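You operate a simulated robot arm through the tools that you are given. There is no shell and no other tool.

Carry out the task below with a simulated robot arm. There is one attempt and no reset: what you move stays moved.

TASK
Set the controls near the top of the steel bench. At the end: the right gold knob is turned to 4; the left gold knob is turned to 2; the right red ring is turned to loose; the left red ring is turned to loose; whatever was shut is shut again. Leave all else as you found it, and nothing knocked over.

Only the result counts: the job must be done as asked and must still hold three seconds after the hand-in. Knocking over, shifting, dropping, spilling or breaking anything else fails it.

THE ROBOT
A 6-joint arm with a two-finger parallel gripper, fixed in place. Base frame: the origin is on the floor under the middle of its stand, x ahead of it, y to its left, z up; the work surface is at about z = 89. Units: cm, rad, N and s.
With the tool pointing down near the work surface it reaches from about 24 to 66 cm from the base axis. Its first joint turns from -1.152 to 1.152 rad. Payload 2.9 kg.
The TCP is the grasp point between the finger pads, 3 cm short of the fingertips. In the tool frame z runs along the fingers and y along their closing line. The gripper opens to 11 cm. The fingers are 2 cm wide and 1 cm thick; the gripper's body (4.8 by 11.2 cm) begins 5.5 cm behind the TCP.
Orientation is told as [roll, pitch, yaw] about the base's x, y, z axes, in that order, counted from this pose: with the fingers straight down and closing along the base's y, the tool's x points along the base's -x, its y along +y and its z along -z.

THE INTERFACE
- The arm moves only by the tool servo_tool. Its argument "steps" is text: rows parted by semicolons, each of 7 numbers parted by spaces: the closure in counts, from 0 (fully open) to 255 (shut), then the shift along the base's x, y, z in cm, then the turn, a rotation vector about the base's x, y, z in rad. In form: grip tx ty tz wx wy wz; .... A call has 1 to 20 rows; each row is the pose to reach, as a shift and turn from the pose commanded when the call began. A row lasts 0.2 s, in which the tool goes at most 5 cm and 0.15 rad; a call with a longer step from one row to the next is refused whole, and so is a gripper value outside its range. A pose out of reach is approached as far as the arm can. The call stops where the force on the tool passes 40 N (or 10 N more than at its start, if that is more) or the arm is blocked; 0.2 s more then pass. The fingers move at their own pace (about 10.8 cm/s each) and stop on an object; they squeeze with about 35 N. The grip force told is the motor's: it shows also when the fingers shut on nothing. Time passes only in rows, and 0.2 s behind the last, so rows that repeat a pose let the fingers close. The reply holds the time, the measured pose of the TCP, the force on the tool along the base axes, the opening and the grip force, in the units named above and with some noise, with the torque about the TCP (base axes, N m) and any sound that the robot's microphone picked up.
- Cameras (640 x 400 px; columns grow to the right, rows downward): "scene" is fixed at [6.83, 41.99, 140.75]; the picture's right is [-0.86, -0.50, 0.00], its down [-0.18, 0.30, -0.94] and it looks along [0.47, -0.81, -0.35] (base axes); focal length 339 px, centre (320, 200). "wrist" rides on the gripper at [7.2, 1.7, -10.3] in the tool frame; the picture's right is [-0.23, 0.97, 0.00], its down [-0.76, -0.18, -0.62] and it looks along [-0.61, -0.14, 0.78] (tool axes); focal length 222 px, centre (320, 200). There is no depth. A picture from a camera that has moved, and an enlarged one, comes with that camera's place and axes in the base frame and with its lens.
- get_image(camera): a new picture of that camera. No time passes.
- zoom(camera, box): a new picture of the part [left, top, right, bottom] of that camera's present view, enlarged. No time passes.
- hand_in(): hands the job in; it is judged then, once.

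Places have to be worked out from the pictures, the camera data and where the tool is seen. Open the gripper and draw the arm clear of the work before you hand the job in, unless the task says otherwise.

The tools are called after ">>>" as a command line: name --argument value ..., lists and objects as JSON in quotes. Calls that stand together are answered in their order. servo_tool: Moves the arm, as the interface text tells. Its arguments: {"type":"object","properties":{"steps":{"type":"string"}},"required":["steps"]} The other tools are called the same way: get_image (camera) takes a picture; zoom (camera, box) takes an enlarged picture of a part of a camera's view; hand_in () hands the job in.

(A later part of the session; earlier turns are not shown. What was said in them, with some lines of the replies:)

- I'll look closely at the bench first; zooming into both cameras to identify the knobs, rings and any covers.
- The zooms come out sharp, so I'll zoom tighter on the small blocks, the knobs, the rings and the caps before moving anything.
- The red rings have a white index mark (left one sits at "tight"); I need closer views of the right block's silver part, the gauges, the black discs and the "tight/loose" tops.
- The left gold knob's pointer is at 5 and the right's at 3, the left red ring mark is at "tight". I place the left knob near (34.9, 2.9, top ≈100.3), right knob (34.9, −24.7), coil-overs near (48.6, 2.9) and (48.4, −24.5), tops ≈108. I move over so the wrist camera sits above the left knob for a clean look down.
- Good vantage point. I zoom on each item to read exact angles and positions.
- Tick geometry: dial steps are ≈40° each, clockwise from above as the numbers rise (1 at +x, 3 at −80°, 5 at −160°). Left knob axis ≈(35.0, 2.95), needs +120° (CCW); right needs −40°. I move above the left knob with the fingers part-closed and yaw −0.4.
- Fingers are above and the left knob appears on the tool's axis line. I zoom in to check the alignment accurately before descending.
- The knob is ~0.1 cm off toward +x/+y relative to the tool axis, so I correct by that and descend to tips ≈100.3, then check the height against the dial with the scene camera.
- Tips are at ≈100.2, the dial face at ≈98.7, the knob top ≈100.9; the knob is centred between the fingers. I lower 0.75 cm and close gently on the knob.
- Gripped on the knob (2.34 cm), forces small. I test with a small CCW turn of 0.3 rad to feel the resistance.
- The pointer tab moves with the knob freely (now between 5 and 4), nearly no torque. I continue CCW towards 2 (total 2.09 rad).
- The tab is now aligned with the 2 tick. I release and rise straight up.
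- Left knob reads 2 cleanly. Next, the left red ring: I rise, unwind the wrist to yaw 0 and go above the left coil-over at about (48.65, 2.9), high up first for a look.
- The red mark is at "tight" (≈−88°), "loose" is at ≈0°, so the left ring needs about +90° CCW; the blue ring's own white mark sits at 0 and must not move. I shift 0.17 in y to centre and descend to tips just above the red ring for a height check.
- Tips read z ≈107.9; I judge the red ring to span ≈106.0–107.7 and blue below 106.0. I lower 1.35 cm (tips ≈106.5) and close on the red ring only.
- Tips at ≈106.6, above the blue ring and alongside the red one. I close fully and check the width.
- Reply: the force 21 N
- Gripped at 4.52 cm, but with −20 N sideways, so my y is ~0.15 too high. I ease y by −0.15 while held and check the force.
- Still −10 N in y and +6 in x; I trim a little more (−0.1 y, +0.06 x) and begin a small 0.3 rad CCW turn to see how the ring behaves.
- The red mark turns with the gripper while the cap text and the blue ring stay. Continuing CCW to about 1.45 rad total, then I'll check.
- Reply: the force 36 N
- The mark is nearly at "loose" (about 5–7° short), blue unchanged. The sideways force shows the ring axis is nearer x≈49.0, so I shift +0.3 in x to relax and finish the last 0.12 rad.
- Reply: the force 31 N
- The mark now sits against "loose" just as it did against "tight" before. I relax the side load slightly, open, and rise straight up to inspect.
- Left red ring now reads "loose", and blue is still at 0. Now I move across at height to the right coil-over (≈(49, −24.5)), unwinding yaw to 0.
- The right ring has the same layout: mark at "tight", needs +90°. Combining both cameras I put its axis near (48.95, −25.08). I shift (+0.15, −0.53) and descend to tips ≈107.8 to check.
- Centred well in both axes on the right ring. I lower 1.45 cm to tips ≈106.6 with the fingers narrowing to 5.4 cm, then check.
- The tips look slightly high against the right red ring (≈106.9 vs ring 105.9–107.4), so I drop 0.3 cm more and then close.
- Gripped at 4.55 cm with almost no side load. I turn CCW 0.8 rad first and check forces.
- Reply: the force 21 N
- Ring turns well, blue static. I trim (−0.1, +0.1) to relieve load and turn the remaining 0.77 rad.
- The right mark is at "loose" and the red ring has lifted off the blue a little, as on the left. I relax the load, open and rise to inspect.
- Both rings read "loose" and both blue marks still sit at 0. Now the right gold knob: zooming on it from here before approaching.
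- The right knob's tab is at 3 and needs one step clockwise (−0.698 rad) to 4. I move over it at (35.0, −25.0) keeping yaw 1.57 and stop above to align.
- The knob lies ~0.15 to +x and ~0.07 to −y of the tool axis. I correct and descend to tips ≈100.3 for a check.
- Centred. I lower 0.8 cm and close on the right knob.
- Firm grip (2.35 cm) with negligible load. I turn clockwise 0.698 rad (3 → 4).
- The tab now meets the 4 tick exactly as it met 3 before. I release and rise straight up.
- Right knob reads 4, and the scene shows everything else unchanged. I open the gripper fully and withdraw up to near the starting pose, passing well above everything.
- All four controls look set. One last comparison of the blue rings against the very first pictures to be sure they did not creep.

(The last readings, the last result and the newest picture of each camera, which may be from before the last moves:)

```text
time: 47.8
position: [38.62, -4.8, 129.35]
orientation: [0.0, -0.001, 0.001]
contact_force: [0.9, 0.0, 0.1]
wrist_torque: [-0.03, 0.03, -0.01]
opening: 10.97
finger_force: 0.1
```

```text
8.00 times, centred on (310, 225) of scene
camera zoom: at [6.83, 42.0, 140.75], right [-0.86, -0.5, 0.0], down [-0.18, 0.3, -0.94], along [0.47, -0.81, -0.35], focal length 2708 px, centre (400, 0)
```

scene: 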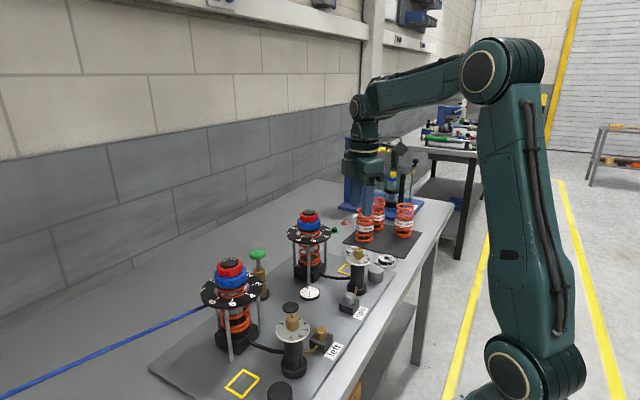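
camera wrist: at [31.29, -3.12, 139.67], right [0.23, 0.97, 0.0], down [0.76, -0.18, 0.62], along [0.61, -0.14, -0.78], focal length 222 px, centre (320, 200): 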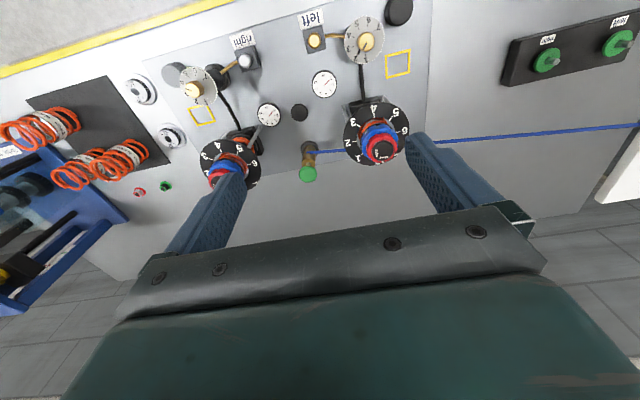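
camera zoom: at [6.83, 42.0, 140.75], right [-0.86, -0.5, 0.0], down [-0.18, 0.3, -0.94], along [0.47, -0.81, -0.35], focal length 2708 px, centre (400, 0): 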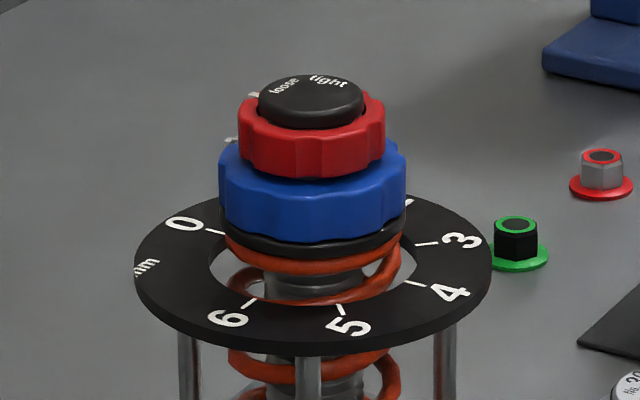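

The left blue ring's lobes are hard to compare from here, so I go back to the exact overhead viewpoint I used before (48.6, 2.83, 120.3) to compare its 0 mark.

>>> servo_tool --steps "0 3 2.5 -2 0 0 0; 0 6 5 -4 0 0 0; 0 9 7 -6 0 0 0; 0 9.97 7.63 -9.1 0 0 0; 0 9.97 7.63 -9.1 0 0 0"

>>> zoom --camera "wrist" --box '[264, 70, 376, 160]'

```text
time: 49.0
position: [48.62, 2.85, 120.06]
orientation: [0.003, -0.001, 0.0]
contact_force: [0.1, -0.1, -0.2]
wrist_torque: [0.02, -0.03, 0.03]
opening: 11.01
finger_force: 0.0
```

```text
4.44 times, centred on (320, 115) of wrist
camera zoom: at [41.21, 4.56, 130.35], right [0.23, 0.97, 0.0], down [0.76, -0.18, 0.62], along [0.61, -0.14, -0.78], focal length 987 px, centre (320, 578)
```

zoom: 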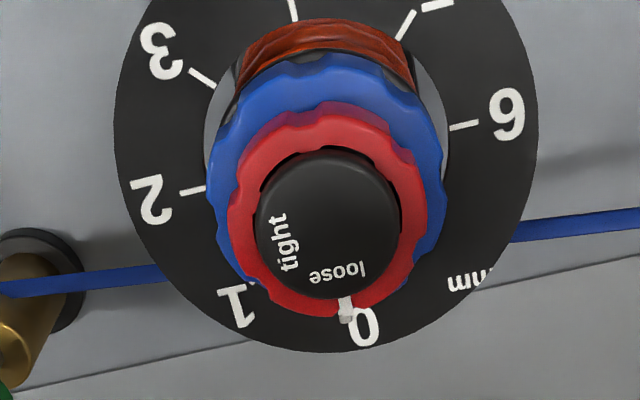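

>>> zoom --camera "wrist" --box '[300, 110, 348, 150]'

```text
10.00 times, centred on (324, 130) of wrist
camera zoom: at [41.21, 4.56, 130.35], right [0.23, 0.97, 0.0], down [0.76, -0.18, 0.62], along [0.61, -0.14, -0.78], focal length 2221 px, centre (280, 900)
```

zoom: 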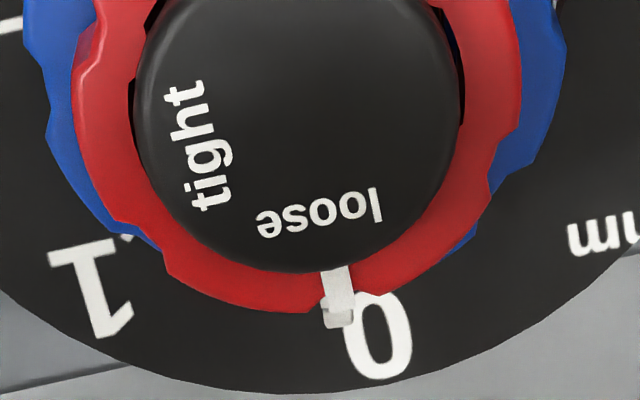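

Red mark lines up with "loose" and the blue mark is still at the 0 position, matching the right unit. I withdraw to the start pose with the gripper open and then hand in.

>>> servo_tool --steps "0 -1 -0.7 3.5 0 0 0; 0 -3 -2.2 6.5 0 0 0; 0 -6 -4.7 9 0 0 0; 0 -9 -7 9.1 0 0 0; 0 -9.97 -7.63 9.1 0 0 0; 0 -9.97 -7.63 9.1 0 0 0"

>>> get_image --camera "scene"

```text
time: 50.4
position: [38.55, -4.87, 129.18]
orientation: [0.0, -0.003, 0.0]
contact_force: [0.8, 0.0, 0.6]
wrist_torque: [0.01, 0.02, -0.01]
opening: 11.01
finger_force: 0.1
```

```text
taken
```

scene: 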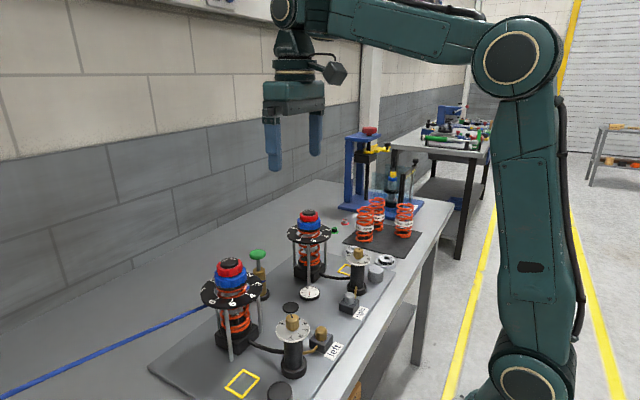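

The arm is clear, the gripper is open, the knobs read 4 (right) and 2 (left), both red rings are at loose, and nothing else has been disturbed. I hand the job in.

>>> hand_in

```text
The job is handed in.
```

I set all four controls and handed the job in. I have no verdict back yet.

| Control | Was | Now |
|---|---|---|
| Right gold knob | 3 | 4 |
| Left gold knob | 5 | 2 |
| Right red ring | tight | loose |
| Left red ring | tight | loose |

- **Readings:** In the close-up pictures taken after release, the knob pointers line up with their numbers. Both red marks line up with "loose".
- **Shut items:** I opened nothing along the way, so there was nothing to shut again.
- **Blue rings:** They sit just below the red rings and still read 0. I judged this from the pictures, to within a degree or two.
- **Red rings:** Both rose slightly as they came loose.
- **Everything else:** The final scene picture shows nothing else moved or knocked over. The arm is back at its starting pose with the gripper open.
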